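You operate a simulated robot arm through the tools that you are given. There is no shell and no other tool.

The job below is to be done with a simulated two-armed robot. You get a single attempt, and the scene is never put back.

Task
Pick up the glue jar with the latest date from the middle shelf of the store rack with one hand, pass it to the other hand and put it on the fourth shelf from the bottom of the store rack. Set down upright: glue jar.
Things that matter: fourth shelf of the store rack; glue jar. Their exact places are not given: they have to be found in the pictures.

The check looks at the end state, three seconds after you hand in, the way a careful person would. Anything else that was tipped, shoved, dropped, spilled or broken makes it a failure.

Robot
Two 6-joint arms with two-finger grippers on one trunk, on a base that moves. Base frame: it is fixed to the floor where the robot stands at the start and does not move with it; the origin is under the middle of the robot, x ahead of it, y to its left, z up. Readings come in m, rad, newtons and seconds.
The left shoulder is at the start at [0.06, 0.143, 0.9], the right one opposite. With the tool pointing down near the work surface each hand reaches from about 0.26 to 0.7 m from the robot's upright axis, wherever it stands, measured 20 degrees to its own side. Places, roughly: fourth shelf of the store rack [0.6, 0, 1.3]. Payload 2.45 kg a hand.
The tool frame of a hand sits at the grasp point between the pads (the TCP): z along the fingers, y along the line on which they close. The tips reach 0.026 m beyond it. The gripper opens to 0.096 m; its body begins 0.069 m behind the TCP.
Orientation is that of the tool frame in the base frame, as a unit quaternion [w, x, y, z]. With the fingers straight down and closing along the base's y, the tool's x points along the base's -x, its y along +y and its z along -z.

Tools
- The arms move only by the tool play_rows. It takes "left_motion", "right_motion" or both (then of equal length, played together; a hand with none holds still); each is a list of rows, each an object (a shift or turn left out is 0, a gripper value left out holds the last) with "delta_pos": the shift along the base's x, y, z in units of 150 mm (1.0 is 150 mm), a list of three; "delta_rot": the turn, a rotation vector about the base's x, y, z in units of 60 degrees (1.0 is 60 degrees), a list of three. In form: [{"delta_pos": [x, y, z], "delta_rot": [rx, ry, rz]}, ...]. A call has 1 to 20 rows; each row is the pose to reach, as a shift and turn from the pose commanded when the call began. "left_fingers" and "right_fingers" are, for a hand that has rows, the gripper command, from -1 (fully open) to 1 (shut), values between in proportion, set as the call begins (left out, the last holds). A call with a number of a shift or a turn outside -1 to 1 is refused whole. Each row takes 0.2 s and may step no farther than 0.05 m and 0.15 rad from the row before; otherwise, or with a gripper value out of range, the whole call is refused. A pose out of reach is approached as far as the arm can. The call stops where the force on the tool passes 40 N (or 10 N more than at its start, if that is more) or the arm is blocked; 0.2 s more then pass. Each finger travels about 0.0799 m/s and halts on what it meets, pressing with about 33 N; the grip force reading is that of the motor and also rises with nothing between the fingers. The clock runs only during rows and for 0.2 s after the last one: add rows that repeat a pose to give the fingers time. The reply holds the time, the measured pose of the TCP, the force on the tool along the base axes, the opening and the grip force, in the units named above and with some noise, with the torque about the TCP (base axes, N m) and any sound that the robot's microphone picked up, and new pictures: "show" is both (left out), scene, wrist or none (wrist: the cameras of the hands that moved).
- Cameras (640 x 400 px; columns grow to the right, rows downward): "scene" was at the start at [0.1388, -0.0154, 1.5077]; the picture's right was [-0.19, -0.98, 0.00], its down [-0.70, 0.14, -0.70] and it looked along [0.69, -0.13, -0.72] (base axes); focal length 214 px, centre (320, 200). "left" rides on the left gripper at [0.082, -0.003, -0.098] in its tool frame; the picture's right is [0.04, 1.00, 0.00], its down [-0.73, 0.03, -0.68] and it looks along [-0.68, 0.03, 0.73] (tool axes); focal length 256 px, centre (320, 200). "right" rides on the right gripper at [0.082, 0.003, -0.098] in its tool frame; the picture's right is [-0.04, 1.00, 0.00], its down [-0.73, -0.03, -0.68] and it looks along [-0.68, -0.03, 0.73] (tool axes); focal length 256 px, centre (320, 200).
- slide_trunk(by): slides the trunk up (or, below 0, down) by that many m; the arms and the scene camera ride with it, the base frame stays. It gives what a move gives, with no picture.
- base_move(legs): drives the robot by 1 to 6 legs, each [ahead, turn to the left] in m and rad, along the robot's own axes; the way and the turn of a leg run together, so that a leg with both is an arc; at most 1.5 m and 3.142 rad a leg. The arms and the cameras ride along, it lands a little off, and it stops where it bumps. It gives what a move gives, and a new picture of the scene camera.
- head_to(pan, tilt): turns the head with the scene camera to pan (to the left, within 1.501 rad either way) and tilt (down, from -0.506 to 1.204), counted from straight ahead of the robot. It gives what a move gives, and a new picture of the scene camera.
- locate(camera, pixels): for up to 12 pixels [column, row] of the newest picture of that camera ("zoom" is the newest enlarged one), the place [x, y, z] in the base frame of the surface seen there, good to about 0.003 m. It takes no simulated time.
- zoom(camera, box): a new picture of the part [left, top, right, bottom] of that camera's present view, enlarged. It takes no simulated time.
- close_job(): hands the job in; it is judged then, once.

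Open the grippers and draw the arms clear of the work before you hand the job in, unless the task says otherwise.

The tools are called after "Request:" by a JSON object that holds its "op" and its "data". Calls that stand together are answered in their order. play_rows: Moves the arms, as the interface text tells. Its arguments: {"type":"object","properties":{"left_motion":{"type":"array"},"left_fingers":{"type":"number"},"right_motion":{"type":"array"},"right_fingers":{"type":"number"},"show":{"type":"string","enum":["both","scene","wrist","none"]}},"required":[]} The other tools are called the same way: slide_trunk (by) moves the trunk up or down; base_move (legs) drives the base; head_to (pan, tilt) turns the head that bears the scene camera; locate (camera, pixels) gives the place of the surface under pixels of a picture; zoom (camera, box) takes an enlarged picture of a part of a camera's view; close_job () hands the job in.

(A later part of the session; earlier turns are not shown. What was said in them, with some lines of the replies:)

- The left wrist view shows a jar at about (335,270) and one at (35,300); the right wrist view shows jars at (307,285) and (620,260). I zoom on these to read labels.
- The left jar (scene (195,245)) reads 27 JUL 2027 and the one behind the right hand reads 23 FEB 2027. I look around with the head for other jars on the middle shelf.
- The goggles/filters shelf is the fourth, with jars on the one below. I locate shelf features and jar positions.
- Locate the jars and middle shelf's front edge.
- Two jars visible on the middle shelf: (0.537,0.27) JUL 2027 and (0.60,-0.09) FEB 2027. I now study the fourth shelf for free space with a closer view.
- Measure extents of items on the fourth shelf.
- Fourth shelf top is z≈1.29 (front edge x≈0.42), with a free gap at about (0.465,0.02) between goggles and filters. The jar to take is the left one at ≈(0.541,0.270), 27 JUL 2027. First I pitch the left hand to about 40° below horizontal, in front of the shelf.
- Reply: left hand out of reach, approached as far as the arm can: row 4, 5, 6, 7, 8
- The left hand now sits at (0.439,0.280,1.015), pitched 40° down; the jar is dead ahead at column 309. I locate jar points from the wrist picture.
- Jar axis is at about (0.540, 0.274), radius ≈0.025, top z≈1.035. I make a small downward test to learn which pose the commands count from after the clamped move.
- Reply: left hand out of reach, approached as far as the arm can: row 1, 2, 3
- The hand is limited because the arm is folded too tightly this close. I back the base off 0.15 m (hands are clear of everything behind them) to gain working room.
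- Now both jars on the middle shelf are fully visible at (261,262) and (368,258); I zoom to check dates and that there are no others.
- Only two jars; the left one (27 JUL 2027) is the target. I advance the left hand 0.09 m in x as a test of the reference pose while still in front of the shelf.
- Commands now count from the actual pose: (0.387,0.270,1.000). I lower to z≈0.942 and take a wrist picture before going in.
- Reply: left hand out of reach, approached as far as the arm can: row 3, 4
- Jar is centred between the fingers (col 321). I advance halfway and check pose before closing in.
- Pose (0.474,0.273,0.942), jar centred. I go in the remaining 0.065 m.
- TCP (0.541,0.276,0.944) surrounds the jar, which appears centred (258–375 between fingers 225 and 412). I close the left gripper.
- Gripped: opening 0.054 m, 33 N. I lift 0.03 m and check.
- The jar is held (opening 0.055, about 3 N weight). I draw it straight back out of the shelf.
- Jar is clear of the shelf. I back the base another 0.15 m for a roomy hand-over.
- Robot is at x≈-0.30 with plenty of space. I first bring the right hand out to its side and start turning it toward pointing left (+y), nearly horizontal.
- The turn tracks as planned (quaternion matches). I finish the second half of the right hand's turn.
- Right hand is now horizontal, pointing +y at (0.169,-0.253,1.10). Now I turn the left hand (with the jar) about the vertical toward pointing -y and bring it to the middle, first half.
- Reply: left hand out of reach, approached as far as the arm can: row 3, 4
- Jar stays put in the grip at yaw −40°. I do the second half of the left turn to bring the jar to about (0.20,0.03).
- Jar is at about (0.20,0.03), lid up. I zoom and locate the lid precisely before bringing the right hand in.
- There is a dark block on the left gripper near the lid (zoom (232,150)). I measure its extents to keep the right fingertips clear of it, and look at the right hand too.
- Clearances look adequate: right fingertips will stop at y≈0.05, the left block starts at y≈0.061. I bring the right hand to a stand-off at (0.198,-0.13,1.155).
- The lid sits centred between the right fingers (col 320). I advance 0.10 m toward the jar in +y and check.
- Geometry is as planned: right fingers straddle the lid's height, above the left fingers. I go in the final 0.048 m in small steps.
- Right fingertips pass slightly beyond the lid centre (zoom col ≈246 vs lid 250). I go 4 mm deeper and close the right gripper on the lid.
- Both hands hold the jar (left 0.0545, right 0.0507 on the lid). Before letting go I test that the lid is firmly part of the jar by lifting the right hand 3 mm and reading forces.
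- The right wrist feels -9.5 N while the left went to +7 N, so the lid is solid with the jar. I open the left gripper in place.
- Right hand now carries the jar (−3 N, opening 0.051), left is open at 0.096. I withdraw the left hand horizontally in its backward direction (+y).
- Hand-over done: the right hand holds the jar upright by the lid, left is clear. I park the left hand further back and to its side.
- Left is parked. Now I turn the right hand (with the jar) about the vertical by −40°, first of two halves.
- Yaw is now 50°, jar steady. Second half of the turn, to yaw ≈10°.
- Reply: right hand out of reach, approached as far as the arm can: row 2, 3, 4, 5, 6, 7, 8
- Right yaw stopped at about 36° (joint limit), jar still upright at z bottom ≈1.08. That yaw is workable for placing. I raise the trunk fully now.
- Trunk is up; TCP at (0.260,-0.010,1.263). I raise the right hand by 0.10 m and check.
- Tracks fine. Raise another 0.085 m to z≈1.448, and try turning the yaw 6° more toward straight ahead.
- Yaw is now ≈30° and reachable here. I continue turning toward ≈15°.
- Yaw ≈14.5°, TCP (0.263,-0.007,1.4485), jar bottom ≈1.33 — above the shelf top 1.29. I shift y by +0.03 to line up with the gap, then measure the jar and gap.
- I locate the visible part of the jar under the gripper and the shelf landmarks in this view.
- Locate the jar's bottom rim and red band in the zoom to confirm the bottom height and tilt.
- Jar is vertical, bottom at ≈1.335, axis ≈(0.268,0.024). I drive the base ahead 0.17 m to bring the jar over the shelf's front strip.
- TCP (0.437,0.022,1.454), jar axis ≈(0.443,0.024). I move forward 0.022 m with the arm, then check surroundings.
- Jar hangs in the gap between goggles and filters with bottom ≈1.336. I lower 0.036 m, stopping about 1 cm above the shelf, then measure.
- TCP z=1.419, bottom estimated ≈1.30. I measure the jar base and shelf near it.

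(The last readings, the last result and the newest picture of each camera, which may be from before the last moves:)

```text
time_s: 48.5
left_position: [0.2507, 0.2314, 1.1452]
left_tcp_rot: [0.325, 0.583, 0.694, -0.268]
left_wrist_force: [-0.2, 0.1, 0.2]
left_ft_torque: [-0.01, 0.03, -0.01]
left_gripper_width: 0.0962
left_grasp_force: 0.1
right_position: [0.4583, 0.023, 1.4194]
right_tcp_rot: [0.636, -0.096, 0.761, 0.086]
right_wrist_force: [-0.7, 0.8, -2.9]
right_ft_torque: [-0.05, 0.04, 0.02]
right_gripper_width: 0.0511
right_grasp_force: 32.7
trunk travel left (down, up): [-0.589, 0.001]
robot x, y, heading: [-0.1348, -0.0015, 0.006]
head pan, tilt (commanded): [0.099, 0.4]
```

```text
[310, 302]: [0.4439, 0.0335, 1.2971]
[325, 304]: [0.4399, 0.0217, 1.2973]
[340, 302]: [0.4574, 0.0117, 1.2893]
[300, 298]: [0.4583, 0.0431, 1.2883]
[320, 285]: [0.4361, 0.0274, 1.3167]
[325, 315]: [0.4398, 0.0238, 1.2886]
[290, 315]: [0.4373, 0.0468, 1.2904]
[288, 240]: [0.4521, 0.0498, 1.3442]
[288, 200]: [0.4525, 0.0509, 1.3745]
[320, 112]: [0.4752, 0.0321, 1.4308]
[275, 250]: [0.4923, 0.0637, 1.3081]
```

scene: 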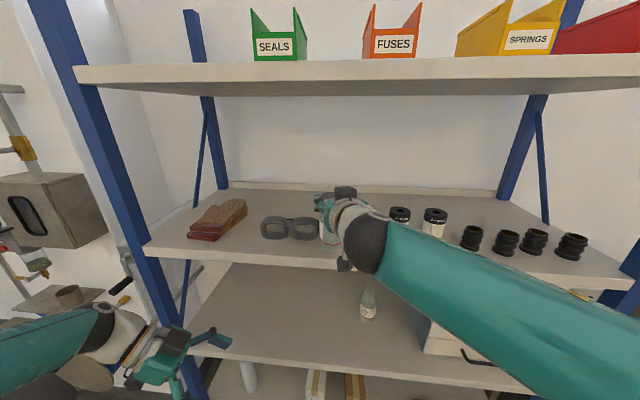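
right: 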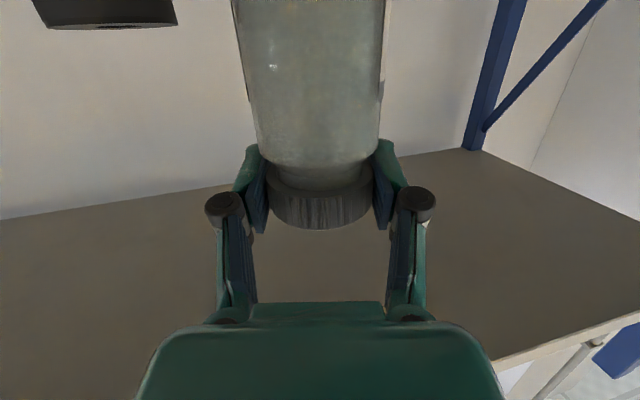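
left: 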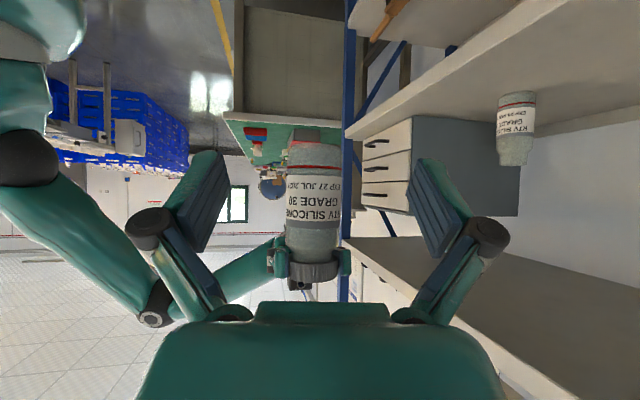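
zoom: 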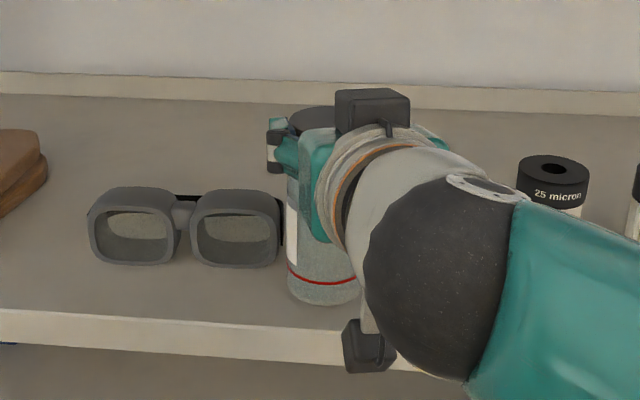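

Base is about 6–9 mm above the shelf (1.289). I lower 6 mm and read the force.

Request:
{"op": "play_rows", "data": {"right_motion": [{"delta_pos": [0, 0, -0.013]}, {"delta_pos": [0, 0, -0.027]}, {"delta_pos": [0, 0, -0.04]}, {"delta_pos": [0, 0, -0.04]}], "show": "none"}}

```text
time_s: 49.5
left_position: [0.2515, 0.2331, 1.1468]
left_tcp_rot: [0.325, 0.583, 0.694, -0.269]
left_wrist_force: [0.2, -0.8, 0.4]
left_ft_torque: [-0.01, 0.0, -0.02]
left_gripper_width: 0.0962
left_grasp_force: 0.1
right_position: [0.4575, 0.0231, 1.4123]
right_tcp_rot: [0.636, -0.096, 0.761, 0.085]
right_wrist_force: [0.5, -0.4, -3.6]
right_ft_torque: [0.0, -0.01, 0.03]
right_gripper_width: 0.0509
right_grasp_force: 33.4
trunk travel left (down, up): [-0.589, 0.001]
robot x, y, heading: [-0.1291, 0.0026, 0.004]
head pan, tilt (commanded): [0.099, 0.4]
```

No contact yet (−3.6 N still hanging). I lower another 2 mm.

Request:
{"op": "play_rows", "data": {"right_motion": [{"delta_pos": [0, 0, -0.007]}, {"delta_pos": [0, 0, -0.014]}, {"delta_pos": [0, 0, -0.014]}], "show": "none"}}

```text
time_s: 50.3
left_position: [0.2504, 0.2325, 1.1454]
left_tcp_rot: [0.325, 0.583, 0.695, -0.268]
left_wrist_force: [0.2, 0.2, -0.3]
left_ft_torque: [-0.01, -0.02, -0.05]
left_gripper_width: 0.0959
left_grasp_force: 0.0
right_position: [0.4569, 0.0242, 1.4117]
right_tcp_rot: [0.636, -0.096, 0.761, 0.085]
right_wrist_force: [0.7, -0.4, -1.8]
right_ft_torque: [-0.01, 0.05, 0.0]
right_gripper_width: 0.0509
right_grasp_force: 32.8
trunk travel left (down, up): [-0.589, 0.001]
robot x, y, heading: [-0.1295, 0.0002, -0.001]
head pan, tilt (commanded): [0.099, 0.4]
```

Force eased slightly to −1.8 N, possibly just touching or noise. Lower 1.5 mm more.

Request:
{"op": "play_rows", "data": {"right_motion": [{"delta_pos": [0, 0, -0.005]}, {"delta_pos": [0, 0, -0.01]}, {"delta_pos": [0, 0, -0.01]}], "show": "none"}}

```text
time_s: 51.1
left_position: [0.2503, 0.233, 1.1459]
left_tcp_rot: [0.324, 0.583, 0.695, -0.268]
left_wrist_force: [0.7, 0.5, 0.2]
left_ft_torque: [0.01, -0.01, 0.01]
left_gripper_width: 0.0961
left_grasp_force: 0.1
right_position: [0.4567, 0.0231, 1.4106]
right_tcp_rot: [0.636, -0.096, 0.761, 0.086]
right_wrist_force: [0.3, 0.7, 0.0]
right_ft_torque: [0.03, -0.08, -0.02]
right_gripper_width: 0.0509
right_grasp_force: 33.2
trunk travel left (down, up): [-0.589, 0.001]
robot x, y, heading: [-0.1305, -0.0016, -0.0]
head pan, tilt (commanded): [0.099, 0.4]
```

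Force is 0.0 N: the shelf now takes the weight. One more 0.7 mm to seat it, then I check the picture.

Request:
{"op": "play_rows", "data": {"right_motion": [{"delta_pos": [0, 0, -0.005]}, {"delta_pos": [0, 0, -0.005]}], "show": "both"}}

Request:
{"op": "zoom", "data": {"camera": "scene", "box": [240, 160, 420, 280]}}

```text
time_s: 51.7
left_position: [0.2505, 0.2335, 1.1458]
left_tcp_rot: [0.325, 0.583, 0.695, -0.267]
left_wrist_force: [0.0, 0.4, 0.3]
left_ft_torque: [-0.01, 0.0, 0.0]
left_gripper_width: 0.096
left_grasp_force: 0.0
right_position: [0.4571, 0.0233, 1.4092]
right_tcp_rot: [0.637, -0.096, 0.76, 0.086]
right_wrist_force: [-0.2, 1.4, 3.1]
right_ft_torque: [-0.08, -0.11, 0.02]
right_gripper_width: 0.0512
right_grasp_force: 32.7
trunk travel left (down, up): [-0.589, 0.001]
robot x, y, heading: [-0.1318, 0.0019, 0.0]
head pan, tilt (commanded): [0.099, 0.4]
```

scene: 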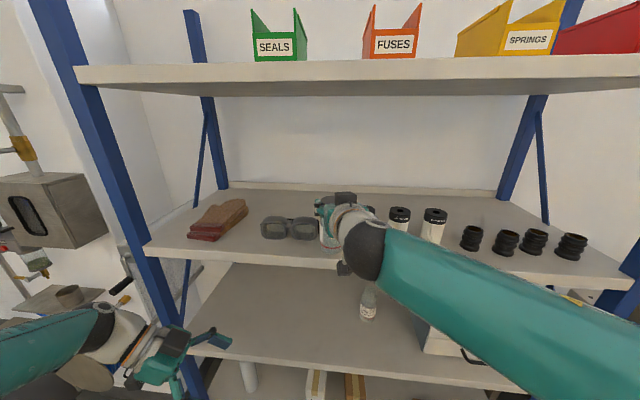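
right: 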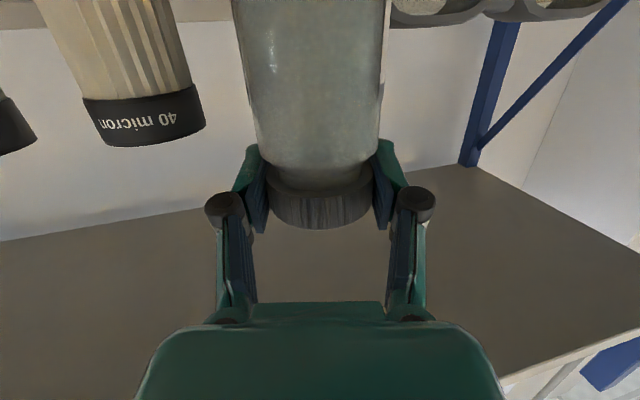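

```text
3.33 times, centred on (330, 220) of scene
```

zoom: 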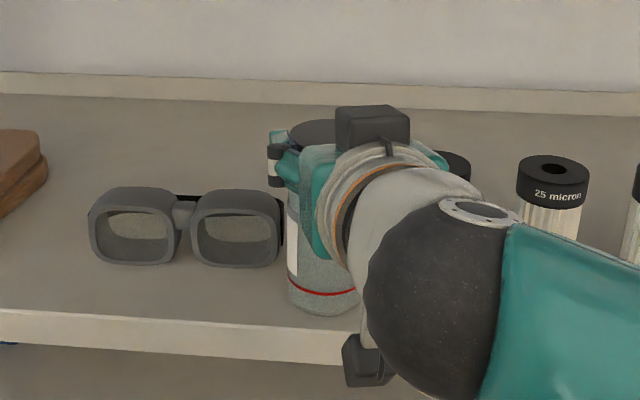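

Seated with +3.1 N on the shelf. I release by opening only partly (to ≈0.07 m) so the right finger stays clear of the "40 micron" filter.

Request:
{"op": "play_rows", "data": {"right_motion": [{"delta_pos": [0, 0, 0]}, {"delta_pos": [0, 0, 0]}, {"delta_pos": [0, 0, 0]}], "right_fingers": -0.45, "show": "both"}}

Request:
{"op": "zoom", "data": {"camera": "scene", "box": [240, 160, 420, 280]}}

```text
time_s: 52.5
left_position: [0.2504, 0.2327, 1.1458]
left_tcp_rot: [0.325, 0.582, 0.695, -0.268]
left_wrist_force: [-0.7, -0.3, -0.1]
left_ft_torque: [-0.01, -0.02, -0.02]
left_gripper_width: 0.0958
left_grasp_force: 0.1
right_position: [0.4571, 0.0228, 1.41]
right_tcp_rot: [0.636, -0.096, 0.761, 0.086]
right_wrist_force: [-1.1, 0.2, -0.6]
right_ft_torque: [0.04, 0.01, -0.02]
right_gripper_width: 0.0698
right_grasp_force: 0.1
trunk travel left (down, up): [-0.589, 0.001]
robot x, y, heading: [-0.1312, -0.0025, 0.002]
head pan, tilt (commanded): [0.099, 0.4]
```

scene: 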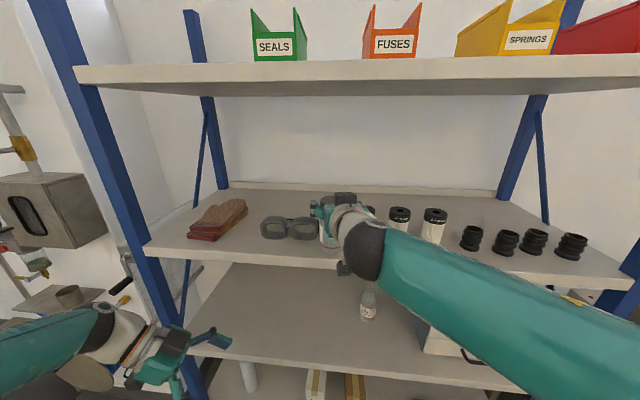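
right: 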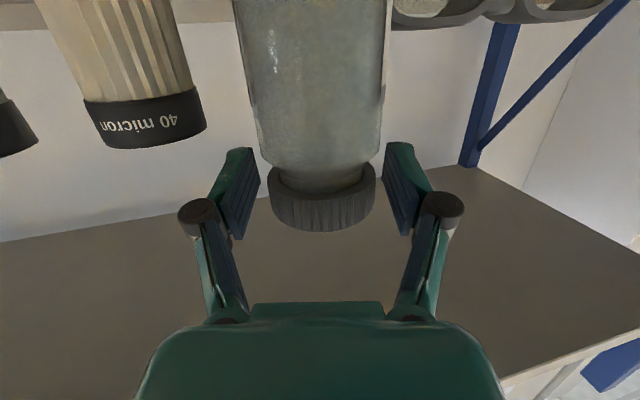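

```text
3.33 times, centred on (330, 220) of scene
```

zoom: 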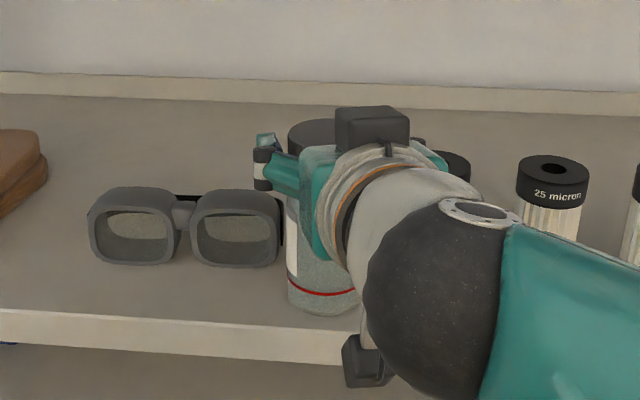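

Released cleanly (0.070 opening, jar standing, 0 force). I raise the hand straight up 0.055 m so the fingers clear the lid.

Request:
{"op": "play_rows", "data": {"right_motion": [{"delta_pos": [0, 0, 0.07]}, {"delta_pos": [0, 0, 0.14]}, {"delta_pos": [0, 0, 0.21]}, {"delta_pos": [0, 0, 0.29]}, {"delta_pos": [0, 0, 0.367]}, {"delta_pos": [0, 0, 0.367]}], "show": "both"}}

Request:
{"op": "zoom", "data": {"camera": "scene", "box": [240, 160, 420, 280]}}

```text
time_s: 53.9
left_position: [0.2505, 0.2324, 1.1451]
left_tcp_rot: [0.325, 0.583, 0.695, -0.268]
left_wrist_force: [-0.6, 0.1, -0.3]
left_ft_torque: [-0.02, 0.01, 0.0]
left_gripper_width: 0.0959
left_grasp_force: 0.1
right_position: [0.4582, 0.0238, 1.4639]
right_tcp_rot: [0.636, -0.095, 0.761, 0.085]
right_wrist_force: [0.4, 0.2, -0.3]
right_ft_torque: [0.02, 0.0, -0.01]
right_gripper_width: 0.0696
right_grasp_force: 0.1
trunk travel left (down, up): [-0.589, 0.001]
robot x, y, heading: [-0.1321, -0.0016, -0.001]
head pan, tilt (commanded): [0.099, 0.4]
```

scene: 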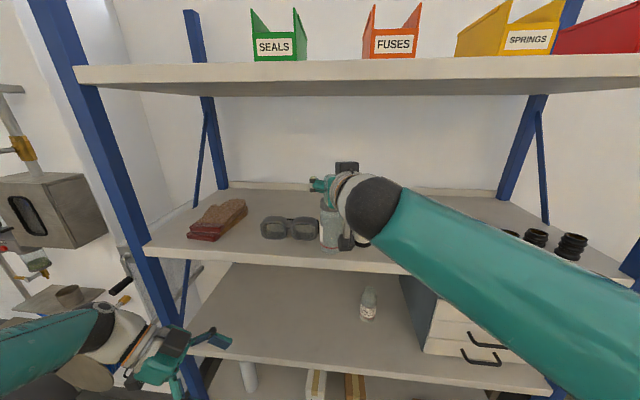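
right: 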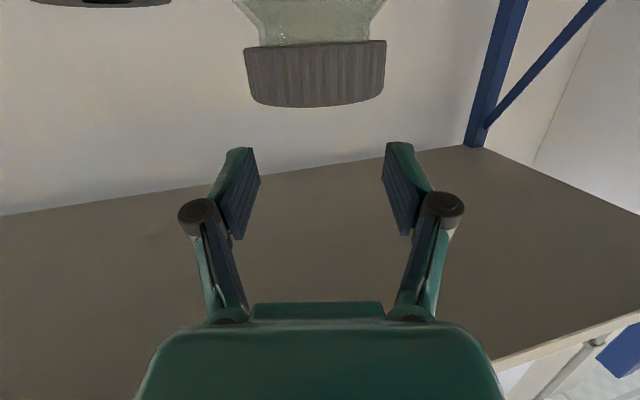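

```text
3.33 times, centred on (330, 220) of scene
```

zoom: 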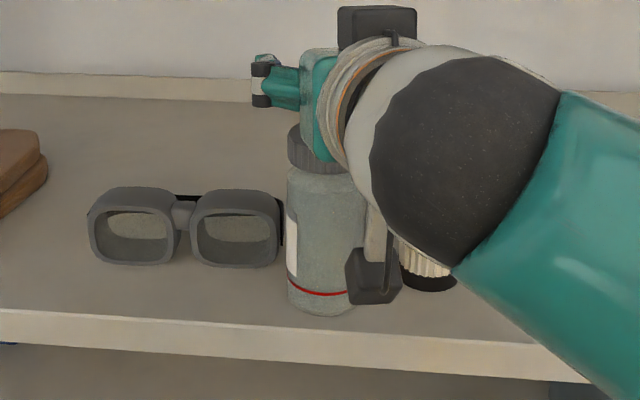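

The jar stands upright on the fourth shelf and the fingers are above its lid. I back the base straight off 0.30 m to draw both arms clear.

Request:
{"op": "base_move", "data": {"legs": [[-0.3, 0]]}}

Request:
{"op": "zoom", "data": {"camera": "scene", "box": [220, 150, 420, 280]}}

```text
time_s: 56.0
left_position: [-0.0495, 0.232, 1.1455]
left_tcp_rot: [0.324, 0.583, 0.695, -0.268]
left_wrist_force: [-0.9, 0.2, -0.3]
left_ft_torque: [0.04, -0.03, -0.02]
left_gripper_width: 0.0963
left_grasp_force: 0.0
right_position: [0.1568, 0.0222, 1.4641]
right_tcp_rot: [0.636, -0.096, 0.761, 0.086]
right_wrist_force: [0.3, -0.3, -0.1]
right_ft_torque: [0.02, 0.01, -0.02]
right_gripper_width: 0.0696
right_grasp_force: 0.1
trunk travel left (down, up): [-0.589, 0.001]
robot x, y, heading: [-0.4267, 0.001, -0.007]
head pan, tilt (commanded): [0.099, 0.4]
```

scene: 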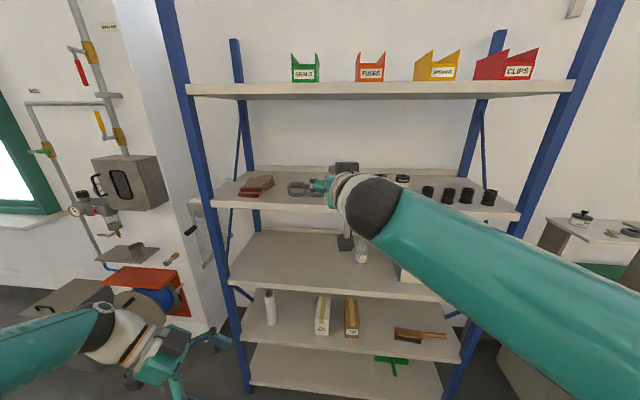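

```text
3.08 times, centred on (320, 215) of scene
```

zoom: 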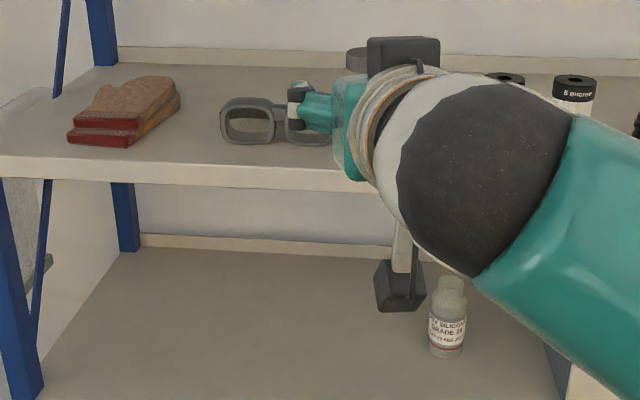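

The hand blocks the view of the jar. With everything well clear, I open the right gripper fully and move it down and to the right.

Request:
{"op": "play_rows", "data": {"right_motion": [{"delta_pos": [0, -0.15, -0.1]}, {"delta_pos": [0, -0.35, -0.3]}, {"delta_pos": [0, -0.55, -0.5]}, {"delta_pos": [0, -0.75, -0.7]}, {"delta_pos": [0, -0.9, -0.9]}, {"delta_pos": [0, -1.0, -1.0]}, {"delta_pos": [0, -1.0, -1.0]}], "right_fingers": -1, "show": "scene"}}

Request:
{"op": "zoom", "data": {"camera": "scene", "box": [220, 150, 420, 280]}}

```text
time_s: 57.6
left_position: [-0.0484, 0.2336, 1.1469]
left_tcp_rot: [0.324, 0.583, 0.695, -0.268]
left_wrist_force: [-0.6, 0.8, 0.2]
left_ft_torque: [0.01, 0.0, -0.06]
left_gripper_width: 0.0958
left_grasp_force: 0.0
right_position: [0.157, -0.1281, 1.3113]
right_tcp_rot: [0.636, -0.096, 0.761, 0.086]
right_wrist_force: [0.3, -0.5, -0.2]
right_ft_torque: [0.01, -0.02, 0.01]
right_gripper_width: 0.0959
right_grasp_force: 0.1
trunk travel left (down, up): [-0.589, 0.001]
robot x, y, heading: [-0.4318, 0.0002, -0.002]
head pan, tilt (commanded): [0.099, 0.4]
```

scene: 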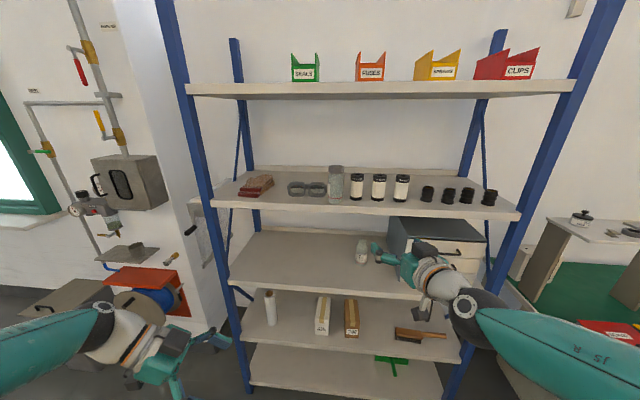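

```text
3.08 times, centred on (320, 215) of scene
```

zoom: 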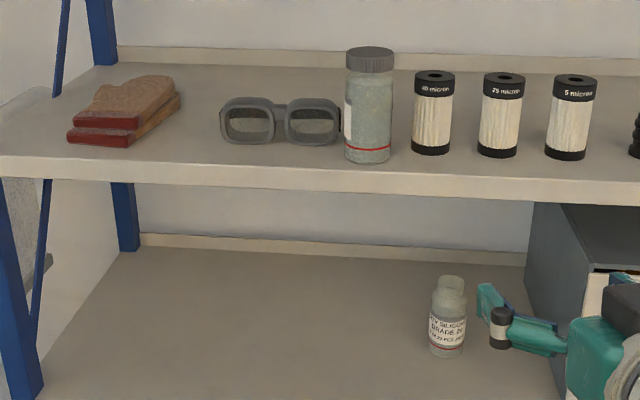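

The jar stands upright with its lid on, at zoom (369,105) on the fourth shelf between goggles and filters; nothing else moved, and both hands are open and well clear. I hand the job in.

Request:
{"op": "close_job", "data": {}}

```text
The job is handed in.
```

The glue jar with the latest date (EXP 27 JUL 2027) is standing upright, lid on, on the fourth shelf from the bottom. It sits in the gap between the goggles and the "40 micron" filter.

- **Which jar:** only two glue jars were visible on the middle shelf. The other reads 23 FEB 2027 and was left where it was.
- **Hand-over:** the left hand picked the jar up and held it in front of the rack while the right hand took it by the lid. The right hand then set it on the shelf.
- **Other items:** in the last picture nothing else on the rack looks moved or tipped.
- **Robot:** both grippers are open, and the base is backed off so the arms are clear of the rack. The job is handed in.
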